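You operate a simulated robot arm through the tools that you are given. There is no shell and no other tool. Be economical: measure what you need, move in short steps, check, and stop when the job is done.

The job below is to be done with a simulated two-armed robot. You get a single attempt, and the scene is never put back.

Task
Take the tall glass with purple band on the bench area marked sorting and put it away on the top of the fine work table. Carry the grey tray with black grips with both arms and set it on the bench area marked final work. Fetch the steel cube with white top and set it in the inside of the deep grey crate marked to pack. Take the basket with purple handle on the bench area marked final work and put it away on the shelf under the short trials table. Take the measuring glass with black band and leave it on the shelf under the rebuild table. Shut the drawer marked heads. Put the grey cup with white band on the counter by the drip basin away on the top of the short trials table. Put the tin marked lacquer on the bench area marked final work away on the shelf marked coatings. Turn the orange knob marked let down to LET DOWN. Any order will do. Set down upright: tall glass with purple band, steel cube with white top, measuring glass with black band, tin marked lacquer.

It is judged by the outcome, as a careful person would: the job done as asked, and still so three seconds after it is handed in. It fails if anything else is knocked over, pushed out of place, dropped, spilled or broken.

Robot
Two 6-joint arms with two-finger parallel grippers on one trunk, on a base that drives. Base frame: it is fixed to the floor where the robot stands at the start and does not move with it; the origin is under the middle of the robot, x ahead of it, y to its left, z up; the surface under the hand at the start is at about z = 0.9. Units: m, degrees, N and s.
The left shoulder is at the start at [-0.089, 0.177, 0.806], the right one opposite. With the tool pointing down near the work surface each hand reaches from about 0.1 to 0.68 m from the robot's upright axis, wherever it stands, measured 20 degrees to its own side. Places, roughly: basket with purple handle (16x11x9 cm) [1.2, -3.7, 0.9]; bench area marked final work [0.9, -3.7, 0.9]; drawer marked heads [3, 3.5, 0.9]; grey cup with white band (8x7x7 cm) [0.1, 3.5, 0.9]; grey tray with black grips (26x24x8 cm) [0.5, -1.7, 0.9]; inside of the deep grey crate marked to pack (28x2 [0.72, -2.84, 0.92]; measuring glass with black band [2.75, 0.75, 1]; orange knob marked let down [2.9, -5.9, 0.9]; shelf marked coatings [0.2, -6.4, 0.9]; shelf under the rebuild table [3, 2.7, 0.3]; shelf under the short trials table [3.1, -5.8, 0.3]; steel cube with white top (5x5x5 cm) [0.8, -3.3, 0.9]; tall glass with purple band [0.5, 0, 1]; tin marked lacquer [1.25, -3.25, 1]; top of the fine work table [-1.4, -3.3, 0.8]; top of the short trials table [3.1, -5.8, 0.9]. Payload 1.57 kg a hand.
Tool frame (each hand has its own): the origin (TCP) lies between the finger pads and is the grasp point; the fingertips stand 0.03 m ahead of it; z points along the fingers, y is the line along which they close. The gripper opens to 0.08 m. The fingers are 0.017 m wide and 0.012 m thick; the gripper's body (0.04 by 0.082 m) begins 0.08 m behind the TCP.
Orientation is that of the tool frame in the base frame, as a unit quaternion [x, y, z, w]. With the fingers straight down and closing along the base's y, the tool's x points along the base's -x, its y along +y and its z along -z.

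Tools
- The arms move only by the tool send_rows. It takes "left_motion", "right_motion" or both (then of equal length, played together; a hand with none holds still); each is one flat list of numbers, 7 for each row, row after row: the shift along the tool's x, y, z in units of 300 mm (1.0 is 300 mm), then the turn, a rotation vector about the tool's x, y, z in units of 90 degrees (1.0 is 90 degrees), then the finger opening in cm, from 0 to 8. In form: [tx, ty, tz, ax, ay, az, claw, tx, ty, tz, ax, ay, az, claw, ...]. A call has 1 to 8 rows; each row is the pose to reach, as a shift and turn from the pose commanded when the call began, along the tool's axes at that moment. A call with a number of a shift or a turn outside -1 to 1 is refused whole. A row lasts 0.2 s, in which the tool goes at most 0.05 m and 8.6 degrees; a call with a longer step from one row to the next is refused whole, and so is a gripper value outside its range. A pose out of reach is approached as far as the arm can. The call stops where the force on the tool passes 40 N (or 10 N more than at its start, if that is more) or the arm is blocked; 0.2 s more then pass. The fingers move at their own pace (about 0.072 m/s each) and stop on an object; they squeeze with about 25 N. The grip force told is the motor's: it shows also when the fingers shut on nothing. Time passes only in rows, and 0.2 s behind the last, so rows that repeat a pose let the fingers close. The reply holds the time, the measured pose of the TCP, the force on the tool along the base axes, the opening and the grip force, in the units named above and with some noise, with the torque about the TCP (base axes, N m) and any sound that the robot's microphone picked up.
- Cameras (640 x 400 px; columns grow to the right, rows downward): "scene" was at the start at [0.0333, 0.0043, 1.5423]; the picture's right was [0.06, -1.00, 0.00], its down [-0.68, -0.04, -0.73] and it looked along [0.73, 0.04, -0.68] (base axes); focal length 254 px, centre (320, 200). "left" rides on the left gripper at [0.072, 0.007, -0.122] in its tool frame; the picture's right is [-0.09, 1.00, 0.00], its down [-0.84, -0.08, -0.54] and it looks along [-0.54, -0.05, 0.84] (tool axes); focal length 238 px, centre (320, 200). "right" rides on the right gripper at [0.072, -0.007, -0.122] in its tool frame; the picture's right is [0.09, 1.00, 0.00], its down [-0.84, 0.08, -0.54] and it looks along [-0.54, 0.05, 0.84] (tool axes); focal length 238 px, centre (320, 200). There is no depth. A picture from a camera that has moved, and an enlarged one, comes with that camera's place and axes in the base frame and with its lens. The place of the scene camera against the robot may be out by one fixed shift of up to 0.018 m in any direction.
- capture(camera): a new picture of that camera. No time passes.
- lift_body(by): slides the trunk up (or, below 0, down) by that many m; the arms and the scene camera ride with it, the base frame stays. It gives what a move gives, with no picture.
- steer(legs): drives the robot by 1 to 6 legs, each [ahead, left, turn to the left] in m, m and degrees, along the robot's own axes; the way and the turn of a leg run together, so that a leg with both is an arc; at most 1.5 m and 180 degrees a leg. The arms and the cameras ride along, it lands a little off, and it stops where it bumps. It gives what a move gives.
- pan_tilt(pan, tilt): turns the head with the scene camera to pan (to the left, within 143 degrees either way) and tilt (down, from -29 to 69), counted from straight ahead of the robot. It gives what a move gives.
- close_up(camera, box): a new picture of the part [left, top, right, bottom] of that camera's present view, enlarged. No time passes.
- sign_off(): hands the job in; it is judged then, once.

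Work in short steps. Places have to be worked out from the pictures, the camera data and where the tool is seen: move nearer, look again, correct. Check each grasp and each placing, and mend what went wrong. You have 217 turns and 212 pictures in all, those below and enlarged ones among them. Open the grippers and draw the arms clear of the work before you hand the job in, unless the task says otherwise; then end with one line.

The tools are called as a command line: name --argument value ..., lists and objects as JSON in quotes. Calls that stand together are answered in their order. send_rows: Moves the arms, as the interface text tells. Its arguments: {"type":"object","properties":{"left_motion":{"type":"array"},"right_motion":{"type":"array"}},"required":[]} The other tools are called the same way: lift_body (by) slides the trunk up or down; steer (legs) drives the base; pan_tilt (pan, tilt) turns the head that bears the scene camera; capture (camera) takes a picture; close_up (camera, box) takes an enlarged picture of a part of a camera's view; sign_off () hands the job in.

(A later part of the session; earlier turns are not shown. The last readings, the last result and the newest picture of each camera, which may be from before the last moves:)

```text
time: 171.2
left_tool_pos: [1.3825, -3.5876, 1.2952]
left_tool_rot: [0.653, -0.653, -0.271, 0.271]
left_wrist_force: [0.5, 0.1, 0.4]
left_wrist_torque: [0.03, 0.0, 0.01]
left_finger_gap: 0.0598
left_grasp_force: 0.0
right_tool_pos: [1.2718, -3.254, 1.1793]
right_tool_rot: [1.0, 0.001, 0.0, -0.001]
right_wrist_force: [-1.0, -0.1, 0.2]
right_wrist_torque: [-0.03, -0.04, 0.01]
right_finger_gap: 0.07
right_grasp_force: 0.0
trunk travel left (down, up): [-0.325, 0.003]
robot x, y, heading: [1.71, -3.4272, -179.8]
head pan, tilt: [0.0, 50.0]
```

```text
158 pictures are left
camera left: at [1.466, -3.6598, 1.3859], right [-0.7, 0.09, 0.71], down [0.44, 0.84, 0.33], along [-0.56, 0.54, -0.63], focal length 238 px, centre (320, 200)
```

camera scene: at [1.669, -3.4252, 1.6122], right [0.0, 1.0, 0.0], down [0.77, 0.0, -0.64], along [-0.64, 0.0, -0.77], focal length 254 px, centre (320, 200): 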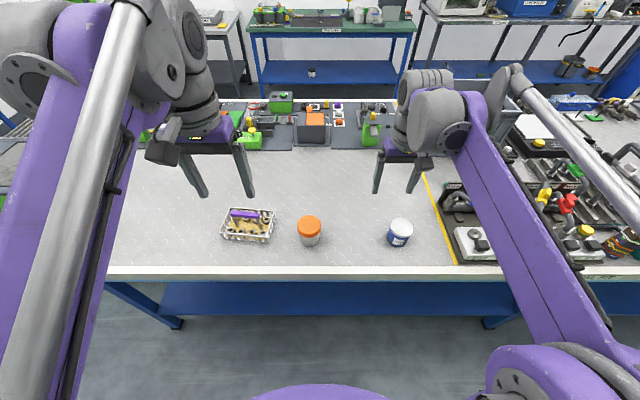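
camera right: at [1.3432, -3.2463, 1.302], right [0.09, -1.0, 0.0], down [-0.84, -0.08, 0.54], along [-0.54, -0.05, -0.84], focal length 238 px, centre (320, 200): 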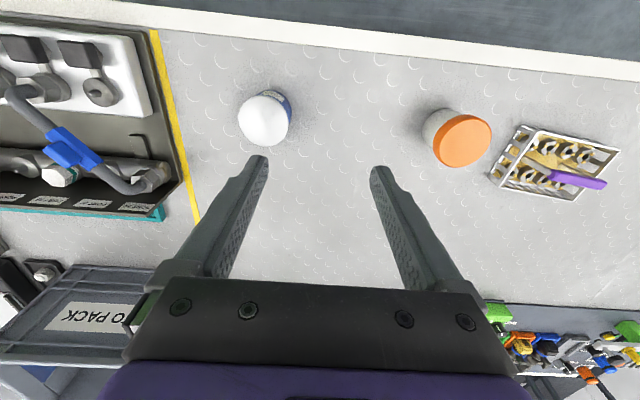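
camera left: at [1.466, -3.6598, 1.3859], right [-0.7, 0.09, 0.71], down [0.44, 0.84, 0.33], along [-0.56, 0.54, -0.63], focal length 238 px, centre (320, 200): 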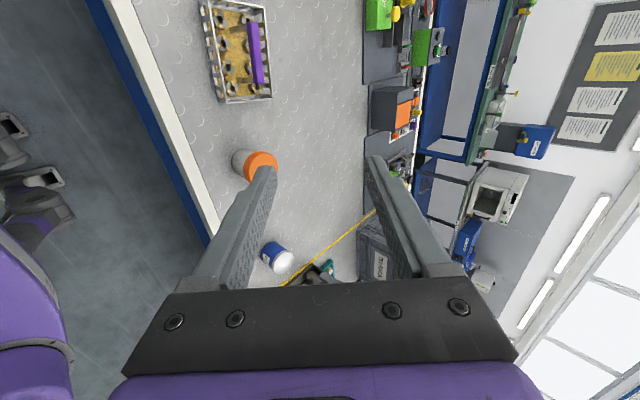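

Orientation is right. Move to a pre-approach point 10 cm behind the handle bar.

send_rows --left_motion '[0.0375, -0.0555, 0.132, 0, 0, 0, 6, 0.075, -0.111, 0.264, 0, 0, 0, 6, 0.1125, -0.1665, 0.396, 0, 0, 0, 6, 0.15, -0.222, 0.529, 0, 0, 0, 6, 0.1875, -0.2775, 0.661, 0, 0, 0, 6, 0.225, -0.333, 0.793, 0, 0, 0, 6]'

capture --camera "left"

close_up --camera "scene" --box '[180, 160, 340, 260]'

```text
time: 172.6
left_tool_pos: [1.2844, -3.6541, 1.0543]
left_tool_rot: [0.654, -0.652, -0.271, 0.27]
left_wrist_force: [0.7, -0.7, 0.1]
left_wrist_torque: [-0.01, 0.0, -0.02]
left_finger_gap: 0.0603
left_grasp_force: 0.1
right_tool_pos: [1.2695, -3.2544, 1.177]
right_tool_rot: [1.0, 0.001, 0.001, 0.0]
right_wrist_force: [0.1, -0.5, 0.0]
right_wrist_torque: [-0.01, 0.01, -0.01]
right_finger_gap: 0.0703
right_grasp_force: 0.2
trunk travel left (down, up): [-0.325, 0.003]
robot x, y, heading: [1.7127, -3.4238, -179.8]
head pan, tilt: [0.0, 50.0]
```

```text
157 pictures are left
camera left: at [1.3662, -3.727, 1.1453], right [-0.7, 0.09, 0.7], down [0.44, 0.84, 0.33], along [-0.56, 0.54, -0.63], focal length 238 px, centre (320, 200)
```

left: 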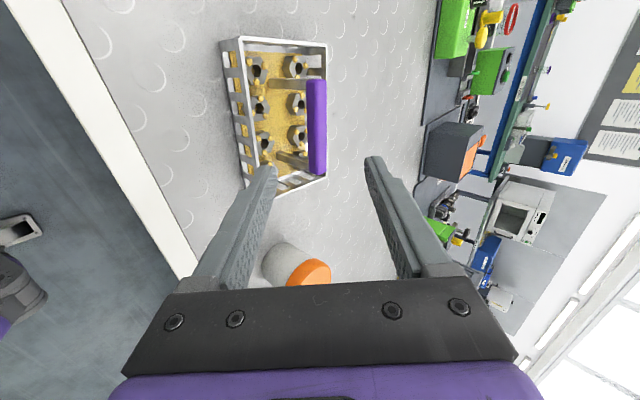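

```text
4.00 times, centred on (260, 210) of scene
camera zoom: at [1.6674, -3.4257, 1.6122], right [0.0, 1.0, 0.0], down [0.77, 0.0, -0.64], along [-0.64, 0.0, -0.77], focal length 1015 px, centre (560, 160)
```

zoom: 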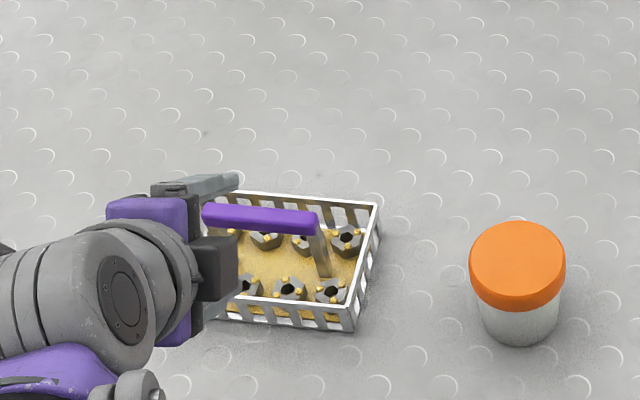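

Bar triangulated at (1.211,-3.661,0.976). Advance along the fingers and close on it.

send_rows --left_motion '[0.01, -0.006, 0.11, 0, 0, 0, 6, 0.02, -0.012, 0.22, 0, 0, 0, 6, 0.02, -0.012, 0.331, 0, 0, 0, 6, 0.02, -0.012, 0.331, 0, 0, 0, 0, 0.02, -0.012, 0.331, 0, 0, 0, 0, 0.02, -0.012, 0.331, 0, 0, 0, 0]'

capture --camera "left"

```text
time: 174.0
left_tool_pos: [1.2181, -3.6612, 0.983]
left_tool_rot: [0.653, -0.653, -0.271, 0.272]
left_wrist_force: [-7.5, -2.4, 11.3]
left_wrist_torque: [-0.41, 0.26, -0.21]
left_finger_gap: 0.023
left_grasp_force: 25.2
right_tool_pos: [1.2712, -3.2541, 1.1789]
right_tool_rot: [1.0, 0.001, 0.0, 0.001]
right_wrist_force: [-0.1, 1.2, 0.5]
right_wrist_torque: [0.02, 0.02, 0.0]
right_finger_gap: 0.0702
right_grasp_force: 0.0
trunk travel left (down, up): [-0.325, 0.003]
robot x, y, heading: [1.7101, -3.4241, -180.0]
head pan, tilt: [0.0, 50.0]
```

```text
155 pictures are left
camera left: at [1.2999, -3.7332, 1.0741], right [-0.7, 0.09, 0.71], down [0.44, 0.84, 0.33], along [-0.56, 0.54, -0.63], focal length 238 px, centre (320, 200)
```

left: 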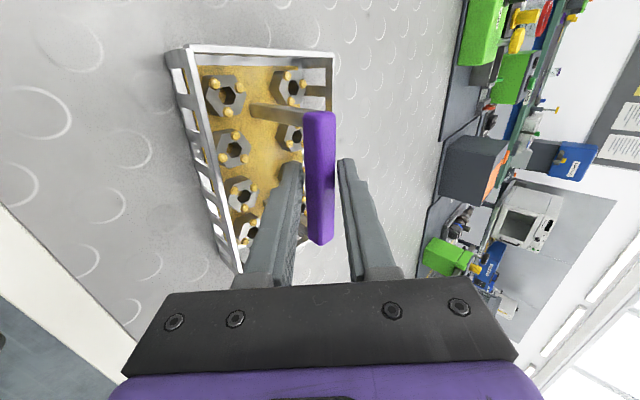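

Bar is between the fingers. Lift gently straight up.

send_rows --left_motion '[0, 0.05, -0.05, 0, 0, 0, 0, 0, 0.12, -0.12, 0, 0, 0, 0, 0, 0.21, -0.21, 0, 0, 0, 0]'

capture --camera "left"

capture --camera "scene"

```text
time: 174.8
left_tool_pos: [1.2201, -3.661, 1.0735]
left_tool_rot: [0.654, -0.653, -0.269, 0.271]
left_wrist_force: [0.9, -1.1, -2.7]
left_wrist_torque: [-0.21, -0.01, -0.11]
left_finger_gap: 0.0213
left_grasp_force: 24.7
right_tool_pos: [1.2708, -3.2538, 1.18]
right_tool_rot: [1.0, 0.0, 0.0, 0.0]
right_wrist_force: [1.2, -0.2, -0.1]
right_wrist_torque: [-0.01, 0.01, 0.0]
right_finger_gap: 0.0701
right_grasp_force: 0.0
trunk travel left (down, up): [-0.325, 0.003]
robot x, y, heading: [1.7106, -3.4204, -179.6]
head pan, tilt: [0.0, 50.0]
```

```text
154 pictures are left
camera left: at [1.3014, -3.733, 1.1635], right [-0.7, 0.09, 0.7], down [0.44, 0.84, 0.33], along [-0.56, 0.54, -0.63], focal length 238 px, centre (320, 200)
```

left: 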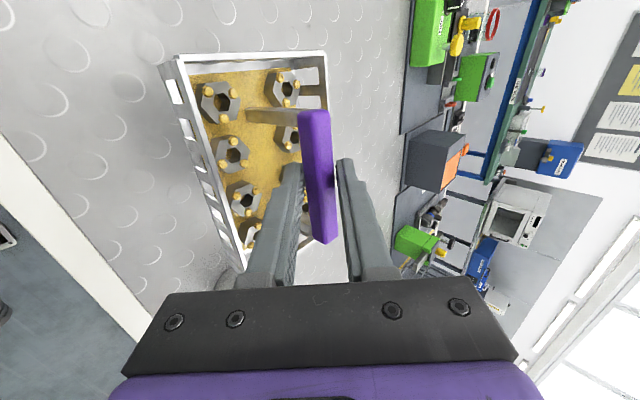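

```text
153 pictures are left
camera scene: at [1.6695, -3.4251, 1.6122], right [0.0, 1.0, 0.0], down [0.77, 0.0, -0.64], along [-0.64, 0.0, -0.77], focal length 254 px, centre (320, 200)
```

scene: 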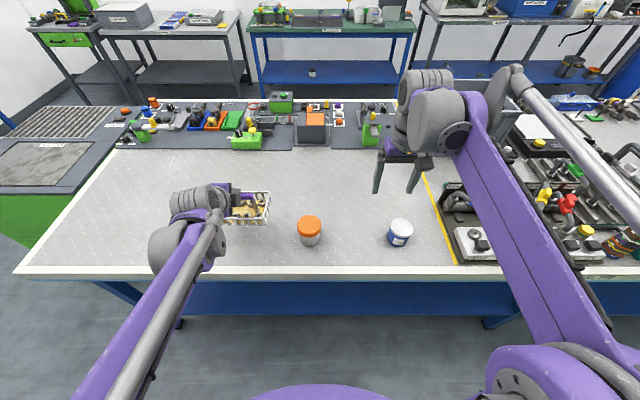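

Basket hangs level. I raise and draw it in, while pitching the right hand 45° for the tin.

send_rows --left_motion '[0, 0.06, -0.06, 0, 0, 0, 0, 0, 0.12, -0.12, 0, 0, 0, 0, 0, 0.18, -0.18, 0, 0, 0, 0, 0, 0.236, -0.236, 0, 0, 0, 0, 0, 0.17, -0.3, 0, 0, 0, 0, 0, 0.095, -0.377, 0, 0, 0, 0]' --right_motion '[0, 0, 0, 0, -0.083, 0, 8, 0, 0, 0, 0, -0.167, 0, 8, 0, 0, 0, 0, -0.25, 0, 8, 0, 0, 0, 0, -0.333, 0, 8, 0, 0, 0, 0, -0.417, 0, 8, 0, 0, 0, 0, -0.5, 0, 8]'

capture --camera "right"

```text
time: 176.2
left_tool_pos: [1.2802, -3.6598, 1.1737]
left_tool_rot: [0.654, -0.653, -0.271, 0.271]
left_wrist_force: [-0.5, 0.3, -3.2]
left_wrist_torque: [0.18, 0.06, 0.11]
left_finger_gap: 0.0214
left_grasp_force: 25.4
right_tool_pos: [1.2732, -3.2538, 1.1798]
right_tool_rot: [0.923, 0.001, -0.385, 0.0]
right_wrist_force: [-0.7, -0.3, 0.6]
right_wrist_torque: [-0.02, -0.01, 0.04]
right_finger_gap: 0.08
right_grasp_force: 0.1
trunk travel left (down, up): [-0.325, 0.003]
robot x, y, heading: [1.7101, -3.4262, -180.0]
head pan, tilt: [0.0, 50.0]
```

```text
152 pictures are left
camera right: at [1.4102, -3.2464, 1.2153], right [0.07, -1.0, -0.07], down [-0.2, -0.08, 0.98], along [-0.98, -0.05, -0.21], focal length 238 px, centre (320, 200)
```

right: 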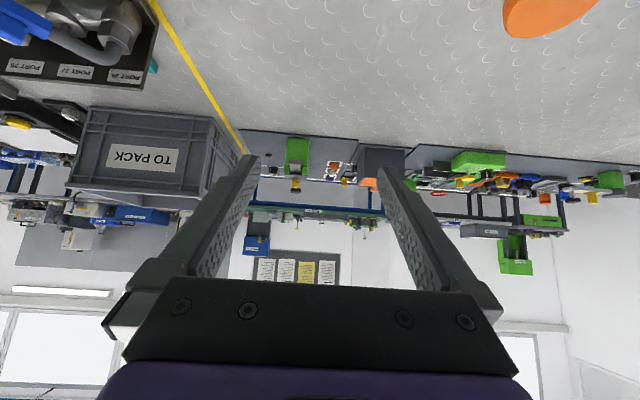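

send_rows --right_motion '[0.103, -0.053, 0.059, 0, 0, 0, 8, 0.206, -0.105, 0.118, 0, 0, 0, 8, 0.31, -0.158, 0.177, 0, 0, 0, 8, 0.413, -0.21, 0.236, 0, 0, 0, 8, 0.516, -0.263, 0.295, 0, 0, 0, 8]'

capture --camera "right"

close_up --camera "scene" --box '[340, 170, 500, 270]'

```text
time: 177.4
left_tool_pos: [1.2776, -3.6612, 1.1738]
left_tool_rot: [0.653, -0.653, -0.271, 0.271]
left_wrist_force: [1.1, -0.6, -3.2]
left_wrist_torque: [-0.35, -0.06, -0.08]
left_finger_gap: 0.021
left_grasp_force: 24.7
right_tool_pos: [1.3184, -3.1767, 1.0043]
right_tool_rot: [0.924, 0.0, -0.383, 0.0]
right_wrist_force: [-0.4, 1.1, -0.2]
right_wrist_torque: [-0.01, -0.01, 0.0]
right_finger_gap: 0.0797
right_grasp_force: 0.1
trunk travel left (down, up): [-0.325, 0.003]
robot x, y, heading: [1.7125, -3.4273, -179.8]
head pan, tilt: [0.0, 50.0]
```

```text
151 pictures are left
camera right: at [1.4544, -3.1679, 1.0428], right [0.07, -1.0, -0.07], down [-0.21, -0.08, 0.97], along [-0.98, -0.05, -0.21], focal length 238 px, centre (320, 200)
```

right: 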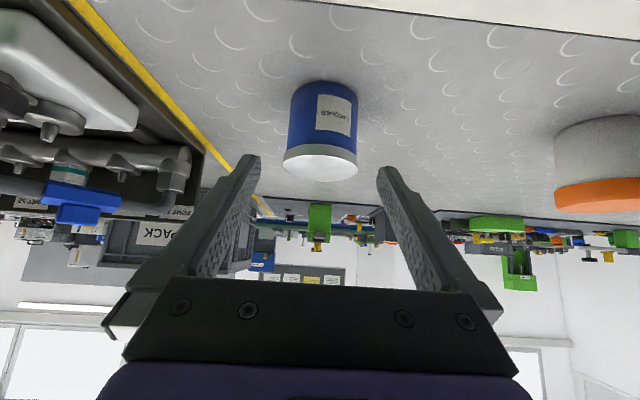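

```text
4.00 times, centred on (420, 220) of scene
camera zoom: at [1.6682, -3.4249, 1.6122], right [0.0, 1.0, 0.0], down [0.77, 0.0, -0.64], along [-0.64, 0.0, -0.77], focal length 1015 px, centre (-80, 120)
```

zoom: 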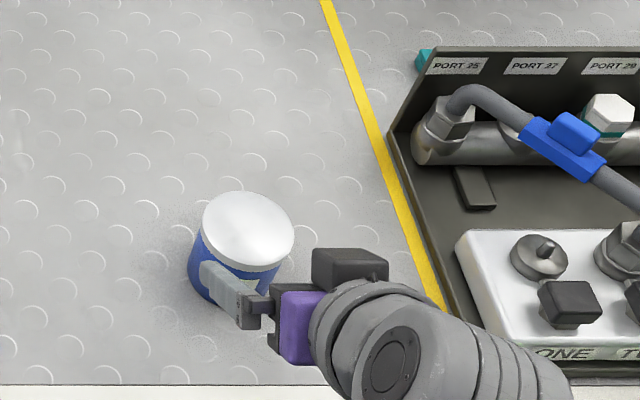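

Tin centre about (1.243,-3.177), well centred between the fingers. Advance and grip.

send_rows --right_motion '[-0.006, 0, 0.11, 0, 0, 0, 8, -0.012, 0, 0.22, 0, 0, 0, 8, -0.019, 0, 0.335, 0, 0, 0, 8, -0.019, 0, 0.335, 0, 0, 0, 5, -0.019, 0, 0.335, 0, 0, 0, 5, -0.019, 0, 0.335, 0, 0, 0, 5]'

capture --camera "right"

```text
time: 178.8
left_tool_pos: [1.2766, -3.6601, 1.1732]
left_tool_rot: [0.654, -0.652, -0.271, 0.27]
left_wrist_force: [-0.5, -0.9, -3.3]
left_wrist_torque: [-0.03, 0.08, 0.03]
left_finger_gap: 0.0158
left_grasp_force: 25.1
right_tool_pos: [1.242, -3.176, 0.9398]
right_tool_rot: [0.924, 0.0, -0.382, -0.001]
right_wrist_force: [0.1, -0.1, -0.1]
right_wrist_torque: [0.03, 0.01, 0.0]
right_finger_gap: 0.067
right_grasp_force: 24.6
trunk travel left (down, up): [-0.325, 0.003]
robot x, y, heading: [1.7122, -3.4245, -179.9]
head pan, tilt: [0.0, 50.0]
```

```text
149 pictures are left
camera right: at [1.3786, -3.168, 0.9766], right [0.07, -1.0, -0.07], down [-0.21, -0.08, 0.97], along [-0.98, -0.05, -0.21], focal length 238 px, centre (320, 200)
```

right: 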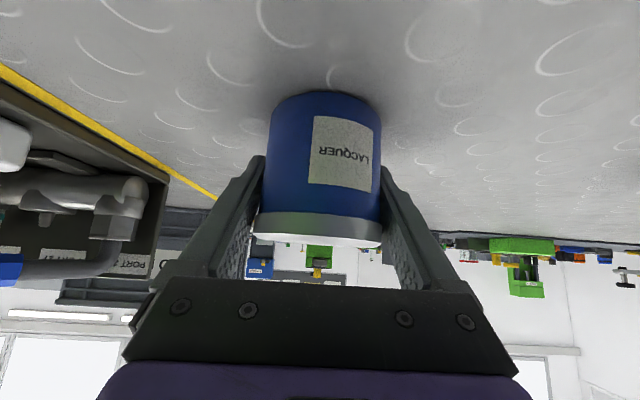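

Tin gripped (67 mm). Lift it; the left gap changed slightly, so check the basket too.

send_rows --right_motion '[-0.1, 0, -0.1, 0, 0, 0, 5, -0.2, 0, -0.2, 0, 0, 0, 5, -0.3, 0, -0.3, 0, 0, 0, 5, -0.4, 0, -0.4, 0, 0, 0, 5, -0.35, 0, -0.5, 0, 0, 0, 5, -0.3, 0, -0.6, 0, 0, 0, 5]'

capture --camera "left"

capture --camera "right"

```text
time: 180.2
left_tool_pos: [1.2791, -3.6614, 1.1729]
left_tool_rot: [0.654, -0.653, -0.27, 0.271]
left_wrist_force: [-0.4, -0.7, -3.0]
left_wrist_torque: [0.04, 0.12, 0.03]
left_finger_gap: 0.0155
left_grasp_force: 24.5
right_tool_pos: [1.3078, -3.1753, 1.1296]
right_tool_rot: [0.924, 0.001, -0.383, 0.0]
right_wrist_force: [-0.2, -0.1, -1.9]
right_wrist_torque: [0.01, 0.0, 0.05]
right_finger_gap: 0.067
right_grasp_force: 25.4
trunk travel left (down, up): [-0.325, 0.003]
robot x, y, heading: [1.7105, -3.4255, -180.3]
head pan, tilt: [0.0, 50.0]
```

```text
148 pictures are left
camera left: at [1.3608, -3.7333, 1.2637], right [-0.7, 0.09, 0.7], down [0.44, 0.84, 0.33], along [-0.56, 0.54, -0.63], focal length 238 px, centre (320, 200)
```

left: 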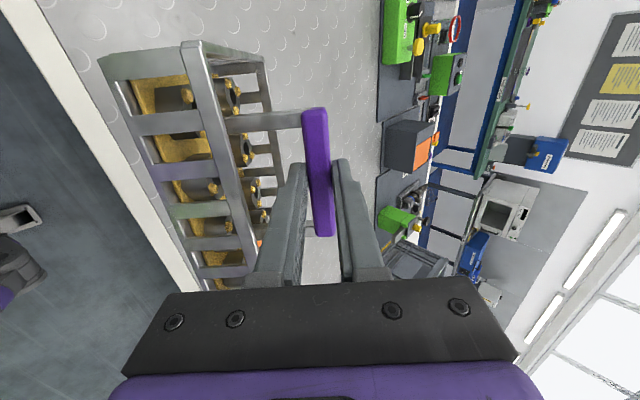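

```text
147 pictures are left
camera right: at [1.444, -3.168, 1.1664], right [0.07, -1.0, -0.07], down [-0.21, -0.08, 0.97], along [-0.98, -0.05, -0.21], focal length 238 px, centre (320, 200)
```

right: 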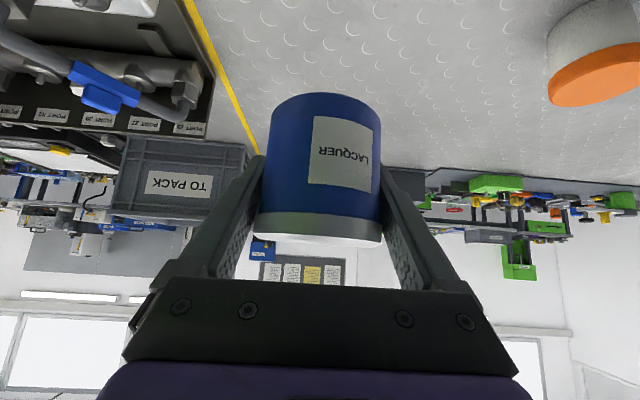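

The basket swung 45° as the bar seated flat in the fingers. Pitching the left hand to horizontal will level the basket again (and suits the shelf). Doing it over the bench.

send_rows --left_motion '[0, 0, 0, -0.08, 0, 0, 0, 0, 0, 0, -0.16, 0, 0, 0, 0, 0, 0, -0.24, 0, 0, 0, 0, 0, 0, -0.33, 0, 0, 0, 0, 0, 0, -0.42, 0, 0, 0, 0, 0, 0, -0.5, 0, 0, 0]'

capture --camera "left"

capture --camera "scene"

```text
time: 181.6
left_tool_pos: [1.276, -3.652, 1.1736]
left_tool_rot: [0.529, -0.52, -0.473, 0.476]
left_wrist_force: [-0.1, 0.0, -2.6]
left_wrist_torque: [0.02, -0.06, -0.01]
left_finger_gap: 0.0157
left_grasp_force: 25.3
left hand out of reach, approached as far as the arm can: row 6
right_tool_pos: [1.3055, -3.1749, 1.1288]
right_tool_rot: [0.924, 0.001, -0.383, 0.0]
right_wrist_force: [0.1, 0.5, -1.8]
right_wrist_torque: [0.0, 0.01, -0.01]
right_finger_gap: 0.0674
right_grasp_force: 25.1
trunk travel left (down, up): [-0.325, 0.003]
robot x, y, heading: [1.7099, -3.4232, -179.8]
head pan, tilt: [0.0, 50.0]
```

```text
146 pictures are left
camera left: at [1.398, -3.7229, 1.1904], right [-0.1, 0.09, 0.99], down [0.54, 0.84, -0.02], along [-0.84, 0.53, -0.13], focal length 238 px, centre (320, 200)
```

left: 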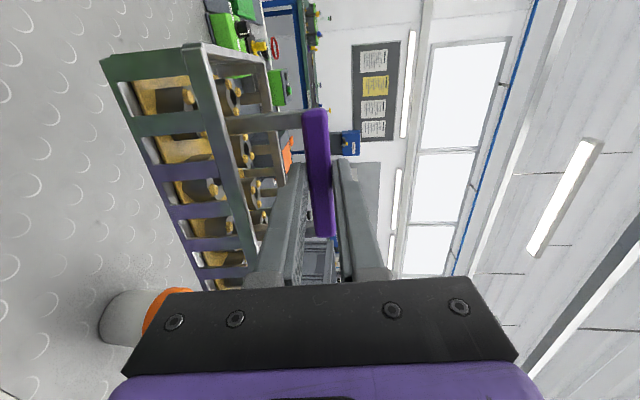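

```text
145 pictures are left
camera scene: at [1.6687, -3.4252, 1.6122], right [0.0, 1.0, 0.0], down [0.77, 0.0, -0.64], along [-0.64, 0.0, -0.77], focal length 254 px, centre (320, 200)
```

scene: 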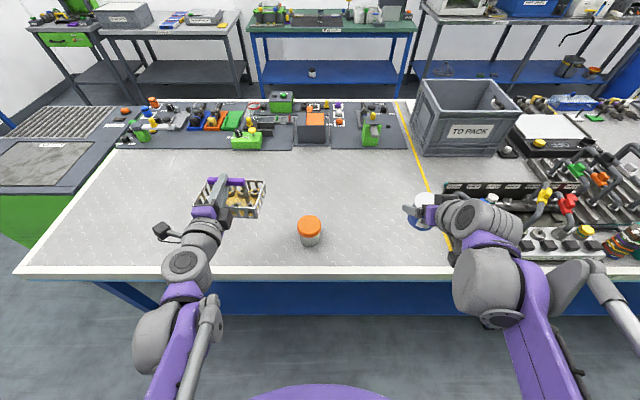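

Basket is level with contents in place. Back off and drive to the short trials table.

steer --legs '[[-0.3, 0, 0], [0, 0, 90], [1.5, 0, 0], [0.6, 0, 0], [0, 0, 90]]'

pan_tilt --pan 0 --tilt 40

capture --camera "scene"

capture --camera "left"

```text
time: 201.3
left_tool_pos: [2.4338, -5.2937, 1.1726]
left_tool_rot: [0.513, 0.534, 0.481, 0.469]
left_wrist_force: [0.2, -1.0, -2.8]
left_wrist_torque: [0.0, 0.07, 0.01]
left_finger_gap: 0.0158
left_grasp_force: 25.2
right_tool_pos: [2.4135, -5.7702, 1.1285]
right_tool_rot: [-0.011, 0.924, 0.005, 0.382]
right_wrist_force: [0.8, 0.8, -1.7]
right_wrist_torque: [0.01, 0.0, -0.01]
right_finger_gap: 0.0669
right_grasp_force: 25.4
trunk travel left (down, up): [-0.325, 0.003]
robot x, y, heading: [2.0004, -5.5315, 1.3]
head pan, tilt: [0.0, 50.0]
```

```text
time: 202.1
left_tool_pos: [2.4349, -5.2928, 1.173]
left_tool_rot: [0.514, 0.533, 0.481, 0.469]
left_wrist_force: [0.0, 0.1, -3.2]
left_wrist_torque: [0.01, 0.04, 0.03]
left_finger_gap: 0.0156
left_grasp_force: 25.2
right_tool_pos: [2.4139, -5.7703, 1.1298]
right_tool_rot: [-0.011, 0.924, 0.004, 0.383]
right_wrist_force: [-0.3, -1.0, -2.9]
right_wrist_torque: [0.0, -0.01, 0.01]
right_finger_gap: 0.067
right_grasp_force: 25.1
trunk travel left (down, up): [-0.325, 0.003]
robot x, y, heading: [2.0066, -5.5283, 1.0]
head pan, tilt: [0.0, 40.0]
```

```text
144 pictures are left
camera scene: at [2.0356, -5.5284, 1.6263], right [0.02, -1.0, 0.0], down [-0.64, -0.01, -0.77], along [0.77, 0.02, -0.64], focal length 254 px, centre (320, 200)
```

scene: 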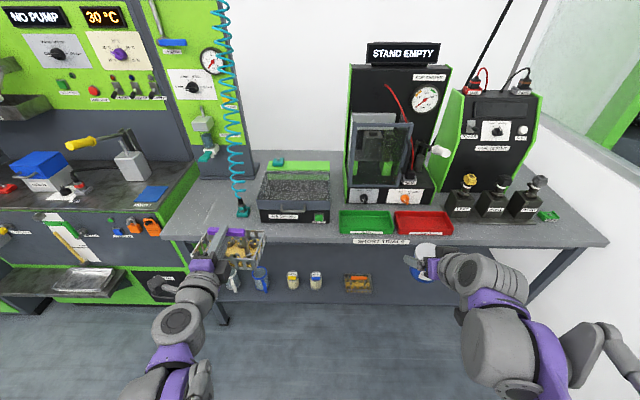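

```text
143 pictures are left
camera left: at [2.3106, -5.2255, 1.1906], right [0.1, -0.08, 0.99], down [-0.52, -0.85, -0.02], along [0.85, -0.51, -0.13], focal length 238 px, centre (320, 200)
```

left: 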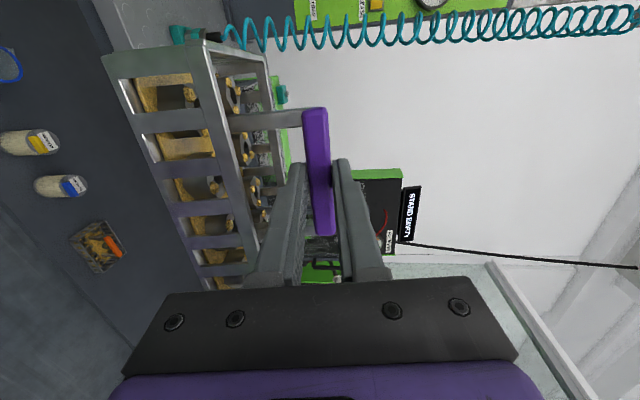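

Table front edge is x≈2.66, shelf front ≈2.73; the shelf is free around y≈−5.95. I shift the left hand toward the middle and raise/retract the right (tin), then strafe.

send_rows --left_motion '[-0.15, 0, 0, 0, 0, 0, 0, -0.3, 0, 0, 0, 0, 0, 0, -0.45, 0, 0, 0, 0, 0, 0, -0.6, 0, 0, 0, 0, 0, 0, -0.75, 0, 0, 0, 0, 0, 0, -0.85, 0, 0, 0, 0, 0, 0]' --right_motion '[-0.01, -0.028, -0.125, 0, 0, 0, 5, -0.016, -0.056, -0.25, 0, 0, 0, 5, -0.024, -0.084, -0.376, 0, 0, 0, 5, -0.032, -0.112, -0.5, 0, 0, 0, 5, -0.04, -0.14, -0.628, 0, 0, 0, 5, -0.047, -0.167, -0.753, 0, 0, 0, 5]'

steer --legs '[[0, 0, -1], [0, -0.37, 0]]'

capture --camera "scene"

```text
time: 203.7
left_tool_pos: [2.4483, -5.5396, 1.1718]
left_tool_rot: [0.482, 0.528, 0.482, 0.507]
left_wrist_force: [-0.5, -0.2, -2.8]
left_wrist_torque: [0.03, 0.09, 0.0]
left_finger_gap: 0.0156
left_grasp_force: 25.0
left hand out of reach, approached as far as the arm can: row 1, 2, 3, 4, 5, 6
right_tool_pos: [2.2738, -5.7941, 1.2953]
right_tool_rot: [-0.057, 0.922, 0.027, 0.382]
right_wrist_force: [-0.3, 0.2, -1.4]
right_wrist_torque: [0.01, -0.02, 0.0]
right_finger_gap: 0.0672
right_grasp_force: 24.5
trunk travel left (down, up): [-0.325, 0.003]
robot x, y, heading: [2.0036, -5.5247, 1.2]
head pan, tilt: [0.0, 40.0]
stopped in row 6 (right hand): the arm was blocked; the commanded pose is now the measured one
```

```text
time: 207.8
left_tool_pos: [2.4516, -5.9143, 1.1713]
left_tool_rot: [0.486, 0.525, 0.477, 0.51]
left_wrist_force: [0.2, 0.4, -2.4]
left_wrist_torque: [0.01, 0.05, -0.03]
left_finger_gap: 0.0158
left_grasp_force: 24.9
right_tool_pos: [2.272, -6.1684, 1.2974]
right_tool_rot: [-0.051, 0.922, 0.026, 0.383]
right_wrist_force: [-0.7, -0.7, -2.7]
right_wrist_torque: [0.0, 0.0, 0.01]
right_finger_gap: 0.0672
right_grasp_force: 24.4
trunk travel left (down, up): [-0.325, 0.003]
robot x, y, heading: [2.0038, -5.8941, 0.5]
head pan, tilt: [0.0, 40.0]
```

```text
142 pictures are left
camera scene: at [2.0377, -5.8971, 1.6264], right [0.01, -1.0, 0.0], down [-0.64, 0.0, -0.77], along [0.77, 0.01, -0.64], focal length 254 px, centre (320, 200)
```

scene: 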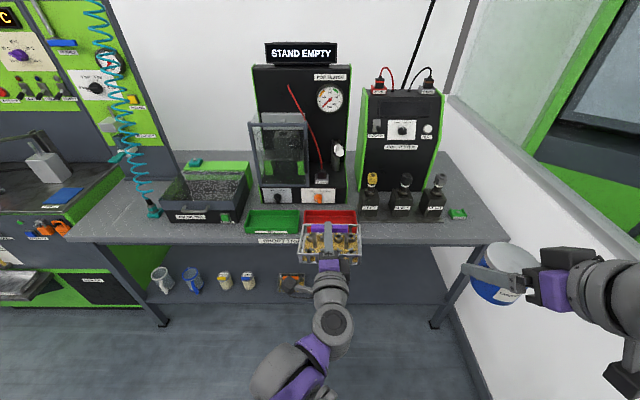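

Basket is in front of the table. Lower the trunk, staying outside the table edge.

lift_body --by -0.3

send_rows --left_motion '[-0.04, -0.14, 0, 0, 0, 0, 0, -0.08, -0.28, 0, 0, 0, 0, 0, -0.12, -0.42, 0, 0, 0, 0, 0, -0.15, -0.56, 0, 0, 0, 0, 0, -0.15, -0.7, 0, 0, 0, 0, 0, -0.15, -0.84, 0, 0, 0, 0, 0, -0.15, -0.98, 0, 0, 0, 0, 0]'

capture --camera "left"

capture --camera "scene"

```text
time: 210.3
left_tool_pos: [2.4517, -5.9139, 0.891]
left_tool_rot: [0.487, 0.525, 0.477, 0.51]
left_wrist_force: [0.3, 0.7, -2.1]
left_wrist_torque: [0.0, 0.1, 0.04]
left_finger_gap: 0.0157
left_grasp_force: 25.7
right_tool_pos: [2.2916, -6.1296, 1.0189]
right_tool_rot: [-0.116, 0.915, 0.073, 0.379]
right_wrist_force: [0.6, 0.5, -2.0]
right_wrist_torque: [-0.02, 0.01, 0.0]
right_finger_gap: 0.0669
right_grasp_force: 25.3
trunk travel left (down, up): [-0.047, 0.281]
robot x, y, heading: [2.0067, -5.8987, 0.3]
head pan, tilt: [0.0, 40.0]
stopped: the arm was blocked; the commanded pose is now the measured one
```

```text
time: 211.9
left_tool_pos: [2.4559, -5.986, 0.6101]
left_tool_rot: [0.486, 0.526, 0.477, 0.51]
left_wrist_force: [-0.8, 0.4, -2.5]
left_wrist_torque: [0.04, 0.07, 0.03]
left_finger_gap: 0.0157
left_grasp_force: 25.1
left hand out of reach, approached as far as the arm can: row 7
right_tool_pos: [2.2925, -6.1291, 1.019]
right_tool_rot: [-0.115, 0.916, 0.073, 0.378]
right_wrist_force: [-0.6, 0.3, -2.5]
right_wrist_torque: [0.0, -0.01, 0.03]
right_finger_gap: 0.067
right_grasp_force: 25.0
trunk travel left (down, up): [-0.047, 0.281]
robot x, y, heading: [2.0049, -5.8944, 0.4]
head pan, tilt: [0.0, 40.0]
```

```text
141 pictures are left
camera left: at [2.334, -5.9161, 0.6141], right [0.03, -0.02, 1.0], down [-0.54, -0.84, 0.0], along [0.84, -0.54, -0.03], focal length 238 px, centre (320, 200)
```

left: 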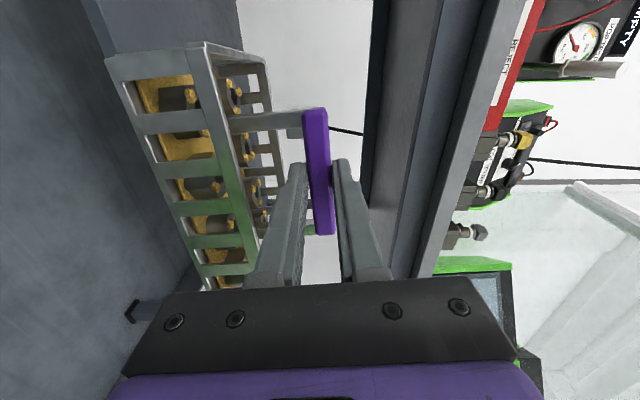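

```text
140 pictures are left
camera scene: at [2.081, -5.8971, 1.3358], right [0.01, -1.0, 0.0], down [-0.64, 0.0, -0.77], along [0.77, 0.01, -0.64], focal length 254 px, centre (320, 200)
```

scene: 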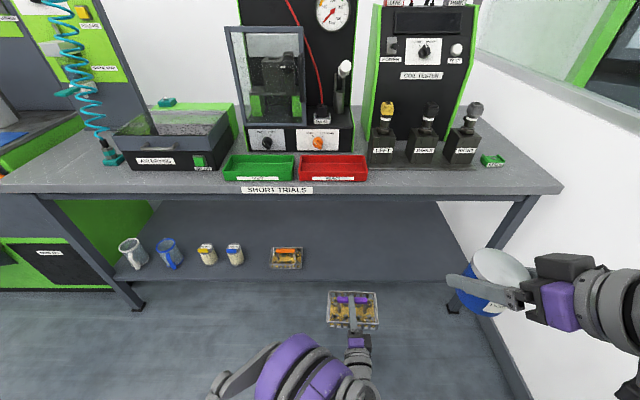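

The wrist limits lowering close-in; the hand should be further ahead. I back the base 0.2 m and extend the arm while lowering.

steer --legs '[[-0.22, 0, 0]]'

send_rows --left_motion '[0, 0, 0.14, 0, 0, 0, 0, 0, 0, 0.28, 0, 0, 0, 0, 0, 0, 0.42, 0, 0, 0, 0, 0, -0.06, 0.55, 0, 0, 0, 0, 0, -0.2, 0.6, 0, 0, 0, 0, 0, -0.34, 0.6, 0, 0, 0, 0, 0, -0.48, 0.6, 0, 0, 0, 0, 0, -0.62, 0.6, 0, 0, 0, 0]'

capture --camera "scene"

```text
time: 213.6
left_tool_pos: [2.2392, -5.9868, 0.61]
left_tool_rot: [0.486, 0.525, 0.477, 0.51]
left_wrist_force: [-0.2, -0.2, -2.4]
left_wrist_torque: [0.04, 0.06, -0.02]
left_finger_gap: 0.0158
left_grasp_force: 25.2
right_tool_pos: [2.0745, -6.1299, 1.0198]
right_tool_rot: [-0.115, 0.915, 0.072, 0.38]
right_wrist_force: [-0.5, -0.1, -1.6]
right_wrist_torque: [0.02, -0.03, 0.0]
right_finger_gap: 0.0669
right_grasp_force: 24.9
trunk travel left (down, up): [-0.047, 0.281]
robot x, y, heading: [1.7898, -5.8965, 0.5]
head pan, tilt: [0.0, 40.0]
```

```text
time: 215.3
left_tool_pos: [2.4153, -6.001, 0.4202]
left_tool_rot: [0.487, 0.524, 0.477, 0.51]
left_wrist_force: [0.9, -0.8, -3.5]
left_wrist_torque: [0.02, 0.08, -0.03]
left_finger_gap: 0.0153
left_grasp_force: 24.8
right_tool_pos: [2.0772, -6.1311, 1.0187]
right_tool_rot: [-0.114, 0.916, 0.072, 0.378]
right_wrist_force: [0.9, 0.0, -2.1]
right_wrist_torque: [0.0, -0.02, 0.02]
right_finger_gap: 0.0669
right_grasp_force: 24.9
trunk travel left (down, up): [-0.047, 0.281]
robot x, y, heading: [1.7871, -5.8956, 0.2]
head pan, tilt: [0.0, 40.0]
```

```text
139 pictures are left
camera scene: at [1.8643, -5.8985, 1.3358], right [0.01, -1.0, 0.0], down [-0.64, 0.0, -0.77], along [0.77, 0.01, -0.64], focal length 254 px, centre (320, 200)
```

scene: 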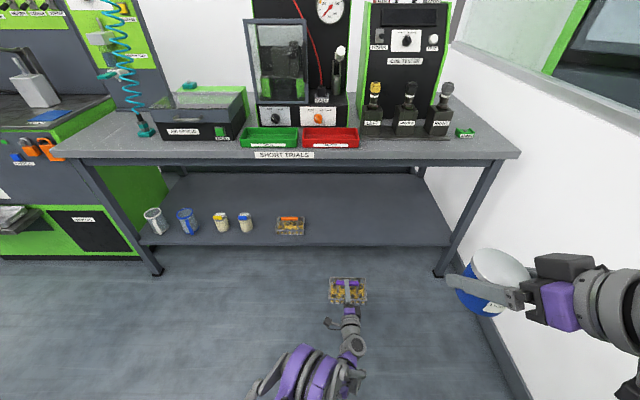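

Basket bottom is ~4 cm above shelf height, clear of items. Drive forward to bring it over the shelf.

steer --legs '[[0.44, 0, 0]]'

capture --camera "scene"

capture --camera "left"

```text
time: 218.0
left_tool_pos: [2.8553, -5.9986, 0.4207]
left_tool_rot: [0.488, 0.524, 0.478, 0.509]
left_wrist_force: [-0.4, -0.4, -2.8]
left_wrist_torque: [0.0, 0.07, -0.02]
left_finger_gap: 0.0156
left_grasp_force: 25.0
right_tool_pos: [2.5168, -6.1271, 1.0194]
right_tool_rot: [-0.113, 0.916, 0.071, 0.379]
right_wrist_force: [0.9, -0.7, -1.3]
right_wrist_torque: [0.04, -0.01, -0.03]
right_finger_gap: 0.0673
right_grasp_force: 25.1
trunk travel left (down, up): [-0.047, 0.281]
robot x, y, heading: [2.2296, -5.8978, 0.4]
head pan, tilt: [0.0, 40.0]
```

```text
138 pictures are left
camera scene: at [2.3049, -5.8958, 1.3358], right [0.01, -1.0, 0.0], down [-0.64, 0.0, -0.77], along [0.77, 0.0, -0.64], focal length 254 px, centre (320, 200)
```

scene: 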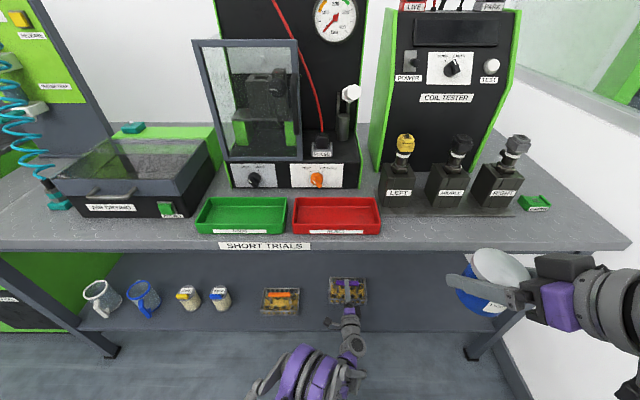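

```text
137 pictures are left
camera left: at [2.7328, -5.9274, 0.4249], right [0.03, -0.02, 1.0], down [-0.54, -0.84, 0.0], along [0.84, -0.54, -0.03], focal length 238 px, centre (320, 200)
```

left: 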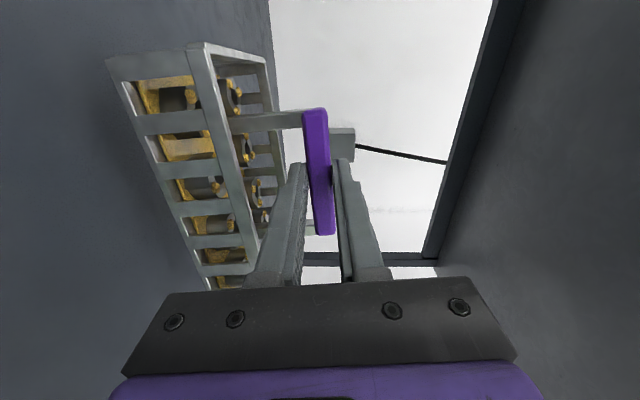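

Over the shelf. Lower in small steps watching the force.

send_rows --left_motion '[0, -0.04, 0, 0, 0, 0, 0, 0, -0.07, 0, 0, 0, 0, 0, 0, -0.09, 0, 0, 0, 0, 0]'

```text
time: 218.8
left_tool_pos: [2.8547, -5.9998, 0.4005]
left_tool_rot: [0.488, 0.525, 0.476, 0.509]
left_wrist_force: [0.0, 0.8, -2.7]
left_wrist_torque: [-0.01, 0.05, -0.02]
left_finger_gap: 0.0161
left_grasp_force: 25.3
left hand out of reach, approached as far as the arm can: row 3
right_tool_pos: [2.516, -6.1282, 1.0194]
right_tool_rot: [-0.115, 0.916, 0.072, 0.378]
right_wrist_force: [0.4, 0.6, -1.6]
right_wrist_torque: [0.03, 0.01, 0.0]
right_finger_gap: 0.067
right_grasp_force: 25.0
trunk travel left (down, up): [-0.047, 0.281]
robot x, y, heading: [2.2232, -5.8941, 0.3]
head pan, tilt: [0.0, 40.0]
```

Use the trunk for the last bit.

lift_body --by -0.015

```text
time: 219.4
left_tool_pos: [2.8544, -6.0001, 0.3852]
left_tool_rot: [0.487, 0.525, 0.477, 0.509]
left_wrist_force: [-0.5, -0.1, -3.3]
left_wrist_torque: [0.05, 0.08, -0.01]
left_finger_gap: 0.0157
left_grasp_force: 25.1
right_tool_pos: [2.5179, -6.1242, 1.0058]
right_tool_rot: [-0.123, 0.914, 0.078, 0.378]
right_wrist_force: [0.7, 0.4, -2.2]
right_wrist_torque: [0.0, -0.01, -0.01]
right_finger_gap: 0.0669
right_grasp_force: 25.0
trunk travel left (down, up): [-0.032, 0.296]
robot x, y, heading: [2.2286, -5.8939, 0.3]
head pan, tilt: [0.0, 40.0]
```

send_rows --right_motion '[-0.07, -0.03, 0.05, 0, 0, 0, 5, -0.15, -0.06, 0.1, 0, 0, 0, 5]'

lift_body --by -0.012

capture --camera "left"

```text
time: 220.1
left_tool_pos: [2.855, -5.9997, 0.3853]
left_tool_rot: [0.487, 0.525, 0.477, 0.51]
left_wrist_force: [-0.4, -0.3, -2.3]
left_wrist_torque: [-0.01, 0.07, 0.0]
left_finger_gap: 0.0155
left_grasp_force: 25.2
right_tool_pos: [2.5706, -6.1311, 1.0149]
right_tool_rot: [-0.114, 0.916, 0.072, 0.378]
right_wrist_force: [-0.5, -0.8, -2.6]
right_wrist_torque: [-0.01, 0.03, 0.01]
right_finger_gap: 0.0669
right_grasp_force: 24.6
trunk travel left (down, up): [-0.032, 0.296]
robot x, y, heading: [2.2338, -5.8938, 0.2]
head pan, tilt: [0.0, 40.0]
```

```text
time: 220.7
left_tool_pos: [2.8535, -6.0012, 0.3746]
left_tool_rot: [0.487, 0.524, 0.477, 0.51]
left_wrist_force: [2.1, -5.0, 11.5]
left_wrist_torque: [0.52, -0.53, -0.32]
left_finger_gap: 0.0167
left_grasp_force: 24.7
right_tool_pos: [2.5718, -6.1319, 1.0024]
right_tool_rot: [-0.115, 0.915, 0.072, 0.379]
right_wrist_force: [0.9, -0.8, -2.0]
right_wrist_torque: [-0.01, 0.04, -0.01]
right_finger_gap: 0.0668
right_grasp_force: 25.2
trunk travel left (down, up): [-0.02, 0.308]
robot x, y, heading: [2.228, -5.8985, 0.1]
head pan, tilt: [0.0, 40.0]
```

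```text
136 pictures are left
camera left: at [2.7317, -5.93, 0.3787], right [0.02, -0.02, 1.0], down [-0.54, -0.84, -0.01], along [0.84, -0.54, -0.03], focal length 238 px, centre (320, 200)
```

left: 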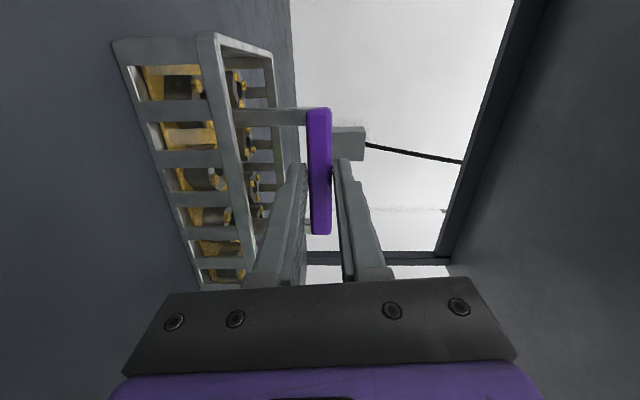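

Basket is touching down. Lower 3 mm more and open.

lift_body --by -0.003

send_rows --left_motion '[0, 0, 0, 0, 0, 0, 2.5, 0, 0, 0, 0, 0, 0, 3.6, 0, 0, 0, 0, 0, 0, 4, 0, 0, -0.07, 0, 0, 0, 4, 0, 0, -0.15, 0, 0, 0, 4, 0, 0, -0.23, 0, 0, 0, 4]'

capture --camera "left"

capture --camera "scene"

```text
time: 221.2
left_tool_pos: [2.854, -6.0017, 0.3735]
left_tool_rot: [0.486, 0.522, 0.481, 0.51]
left_wrist_force: [-4.1, -0.8, 16.7]
left_wrist_torque: [0.56, -0.73, 0.54]
left_finger_gap: 0.0166
left_grasp_force: 25.9
right_tool_pos: [2.5704, -6.1324, 1.0002]
right_tool_rot: [-0.114, 0.915, 0.072, 0.38]
right_wrist_force: [-0.2, 1.6, -2.3]
right_wrist_torque: [-0.02, -0.03, -0.03]
right_finger_gap: 0.0668
right_grasp_force: 25.1
trunk travel left (down, up): [-0.017, 0.311]
robot x, y, heading: [2.2281, -5.8958, 0.2]
head pan, tilt: [0.0, 40.0]
stopped: the force on the tool passed its limit at 42 N (the readings are from after the stop); the commanded pose is now the measured one
```

```text
time: 222.6
left_tool_pos: [2.7855, -6.0019, 0.3736]
left_tool_rot: [0.488, 0.523, 0.478, 0.51]
left_wrist_force: [1.1, -1.3, 4.2]
left_wrist_torque: [0.0, -0.03, 0.01]
left_finger_gap: 0.0369
left_grasp_force: 0.0
right_tool_pos: [2.5708, -6.1314, 0.9999]
right_tool_rot: [-0.114, 0.916, 0.072, 0.379]
right_wrist_force: [-0.5, 0.3, -2.2]
right_wrist_torque: [-0.04, 0.0, 0.04]
right_finger_gap: 0.067
right_grasp_force: 25.1
trunk travel left (down, up): [-0.017, 0.311]
robot x, y, heading: [2.2312, -5.8969, 0.3]
head pan, tilt: [0.0, 40.0]
```

```text
135 pictures are left
camera left: at [2.6635, -5.9303, 0.3779], right [0.02, -0.02, 1.0], down [-0.54, -0.84, -0.01], along [0.84, -0.54, -0.03], focal length 238 px, centre (320, 200)
```

left: 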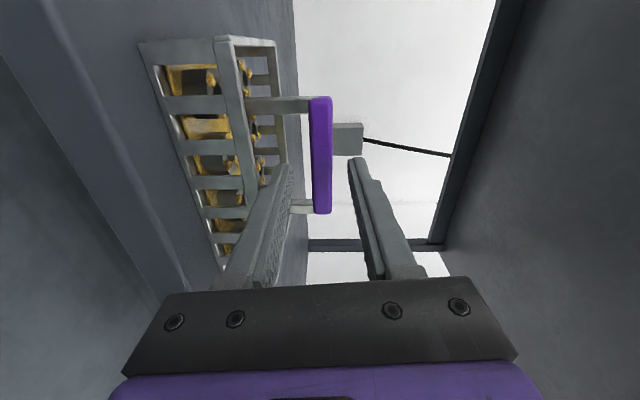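

```text
134 pictures are left
camera scene: at [2.3122, -5.8959, 1.3075], right [0.01, -1.0, 0.0], down [-0.64, 0.0, -0.77], along [0.77, 0.0, -0.64], focal length 254 px, centre (320, 200)
```

scene: 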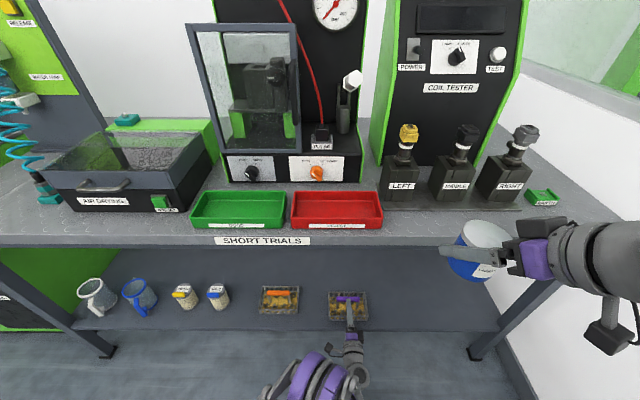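

Basket released; the lower finger grazes the rim, so I rise 1 cm and back out by driving.

send_rows --left_motion '[0, 0.035, 0, 0, 0, 0, 3, 0, 0.05, -0.1, 0, 0, 0, 3, 0, 0.05, -0.2, 0, 0, 0, 3]'

steer --legs '[[-0.35, 0, 0]]'

capture --camera "scene"

```text
time: 223.3
left_tool_pos: [2.7511, -5.9959, 0.3905]
left_tool_rot: [0.482, 0.527, 0.487, 0.502]
left_wrist_force: [-1.0, 0.0, 0.6]
left_wrist_torque: [0.02, -0.01, -0.01]
left_finger_gap: 0.0298
left_grasp_force: 0.1
left hand out of reach, approached as far as the arm can: row 3
right_tool_pos: [2.5714, -6.1324, 1.0015]
right_tool_rot: [-0.114, 0.915, 0.072, 0.379]
right_wrist_force: [-0.2, -1.1, -3.0]
right_wrist_torque: [0.03, -0.01, -0.03]
right_finger_gap: 0.0668
right_grasp_force: 25.1
trunk travel left (down, up): [-0.017, 0.311]
robot x, y, heading: [2.2268, -5.8964, 0.1]
head pan, tilt: [0.0, 40.0]
```

```text
time: 225.6
left_tool_pos: [2.3977, -5.9979, 0.394]
left_tool_rot: [0.483, 0.528, 0.485, 0.503]
left_wrist_force: [-1.0, -0.3, -0.6]
left_wrist_torque: [-0.01, -0.02, -0.02]
left_finger_gap: 0.03
left_grasp_force: 0.1
right_tool_pos: [2.2211, -6.1323, 0.9998]
right_tool_rot: [-0.115, 0.915, 0.072, 0.379]
right_wrist_force: [0.3, -0.7, -1.8]
right_wrist_torque: [0.0, 0.01, -0.02]
right_finger_gap: 0.067
right_grasp_force: 24.9
trunk travel left (down, up): [-0.017, 0.311]
robot x, y, heading: [1.8786, -5.8994, 0.3]
head pan, tilt: [0.0, 40.0]
```

```text
133 pictures are left
camera scene: at [1.9606, -5.8978, 1.3075], right [0.01, -1.0, 0.0], down [-0.64, 0.0, -0.77], along [0.77, 0.01, -0.64], focal length 254 px, centre (320, 200)
```

scene: 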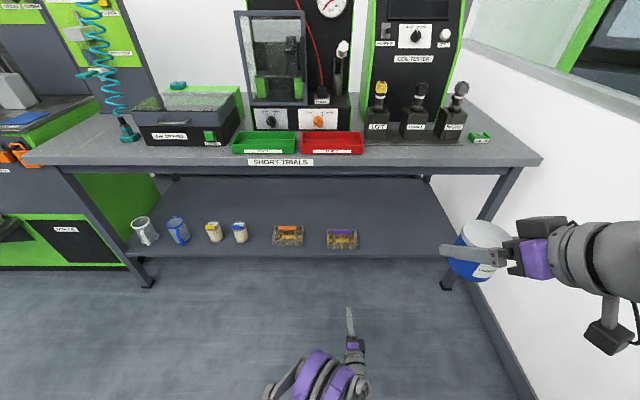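

Basket is on the shelf. Now raise the trunk and look at the orange knob.

lift_body --by 0.28

close_up --camera "scene" --box '[230, 130, 390, 230]'

```text
time: 228.5
left_tool_pos: [2.4477, -5.9979, 0.7149]
left_tool_rot: [0.467, 0.511, 0.502, 0.519]
left_wrist_force: [-0.3, 0.2, 0.7]
left_wrist_torque: [-0.01, 0.02, -0.03]
left_finger_gap: 0.0303
left_grasp_force: 0.1
right_tool_pos: [2.2191, -6.1326, 1.2801]
right_tool_rot: [-0.116, 0.915, 0.073, 0.379]
right_wrist_force: [1.3, -0.3, -1.6]
right_wrist_torque: [-0.01, 0.0, -0.01]
right_finger_gap: 0.0671
right_grasp_force: 24.8
trunk travel left (down, up): [-0.297, 0.031]
robot x, y, heading: [1.8786, -5.897, 0.4]
head pan, tilt: [0.0, 40.0]
```

```text
4.00 times, centred on (310, 180) of scene
camera zoom: at [1.9108, -5.8983, 1.5975], right [0.01, -1.0, 0.0], down [-0.64, 0.0, -0.77], along [0.77, 0.01, -0.64], focal length 1015 px, centre (360, 280)
```

zoom: 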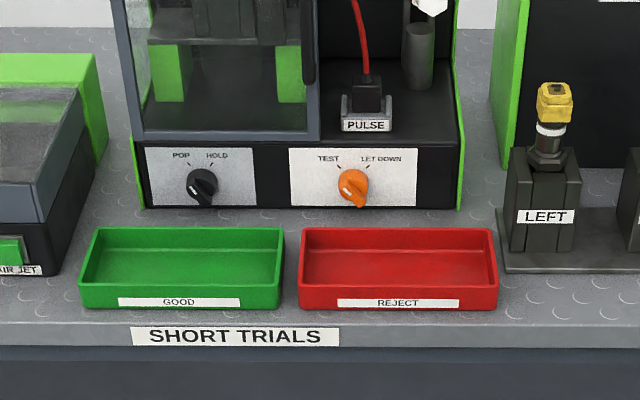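

Knob is near (2.86,-5.88,0.945), behind the red tray. I get closer for a clear view of its pointer.

steer --legs '[[0.2, 0, 0]]'

pan_tilt --pan 0 --tilt 32

close_up --camera "scene" --box '[290, 180, 370, 230]'

```text
time: 230.1
left_tool_pos: [2.6432, -5.9974, 0.7135]
left_tool_rot: [0.468, 0.512, 0.5, 0.519]
left_wrist_force: [0.4, 0.6, 0.1]
left_wrist_torque: [0.01, -0.02, 0.0]
left_finger_gap: 0.03
left_grasp_force: 0.2
right_tool_pos: [2.4183, -6.1337, 1.2794]
right_tool_rot: [-0.115, 0.916, 0.072, 0.378]
right_wrist_force: [1.1, 0.0, -1.1]
right_wrist_torque: [0.02, -0.04, 0.0]
right_finger_gap: 0.067
right_grasp_force: 25.3
trunk travel left (down, up): [-0.297, 0.031]
robot x, y, heading: [2.0794, -5.8967, 0.2]
head pan, tilt: [0.0, 40.0]
```

```text
time: 230.7
left_tool_pos: [2.6454, -5.9984, 0.7147]
left_tool_rot: [0.467, 0.511, 0.5, 0.52]
left_wrist_force: [0.0, -0.5, 0.0]
left_wrist_torque: [0.03, 0.01, 0.01]
left_finger_gap: 0.0299
left_grasp_force: 0.0
right_tool_pos: [2.4179, -6.1331, 1.2797]
right_tool_rot: [-0.114, 0.916, 0.072, 0.378]
right_wrist_force: [0.2, 0.2, -2.2]
right_wrist_torque: [0.02, -0.01, 0.01]
right_finger_gap: 0.0668
right_grasp_force: 24.8
trunk travel left (down, up): [-0.297, 0.031]
robot x, y, heading: [2.0755, -5.8965, 0.5]
head pan, tilt: [0.0, 32.0]
```

```text
8.00 times, centred on (330, 205) of scene
camera zoom: at [2.1135, -5.8971, 1.6098], right [0.01, -1.0, 0.0], down [-0.53, 0.0, -0.85], along [0.85, 0.0, -0.53], focal length 2029 px, centre (240, 160)
```

zoom: 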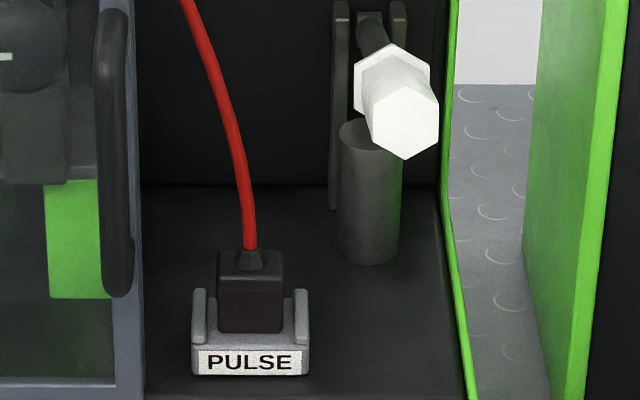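

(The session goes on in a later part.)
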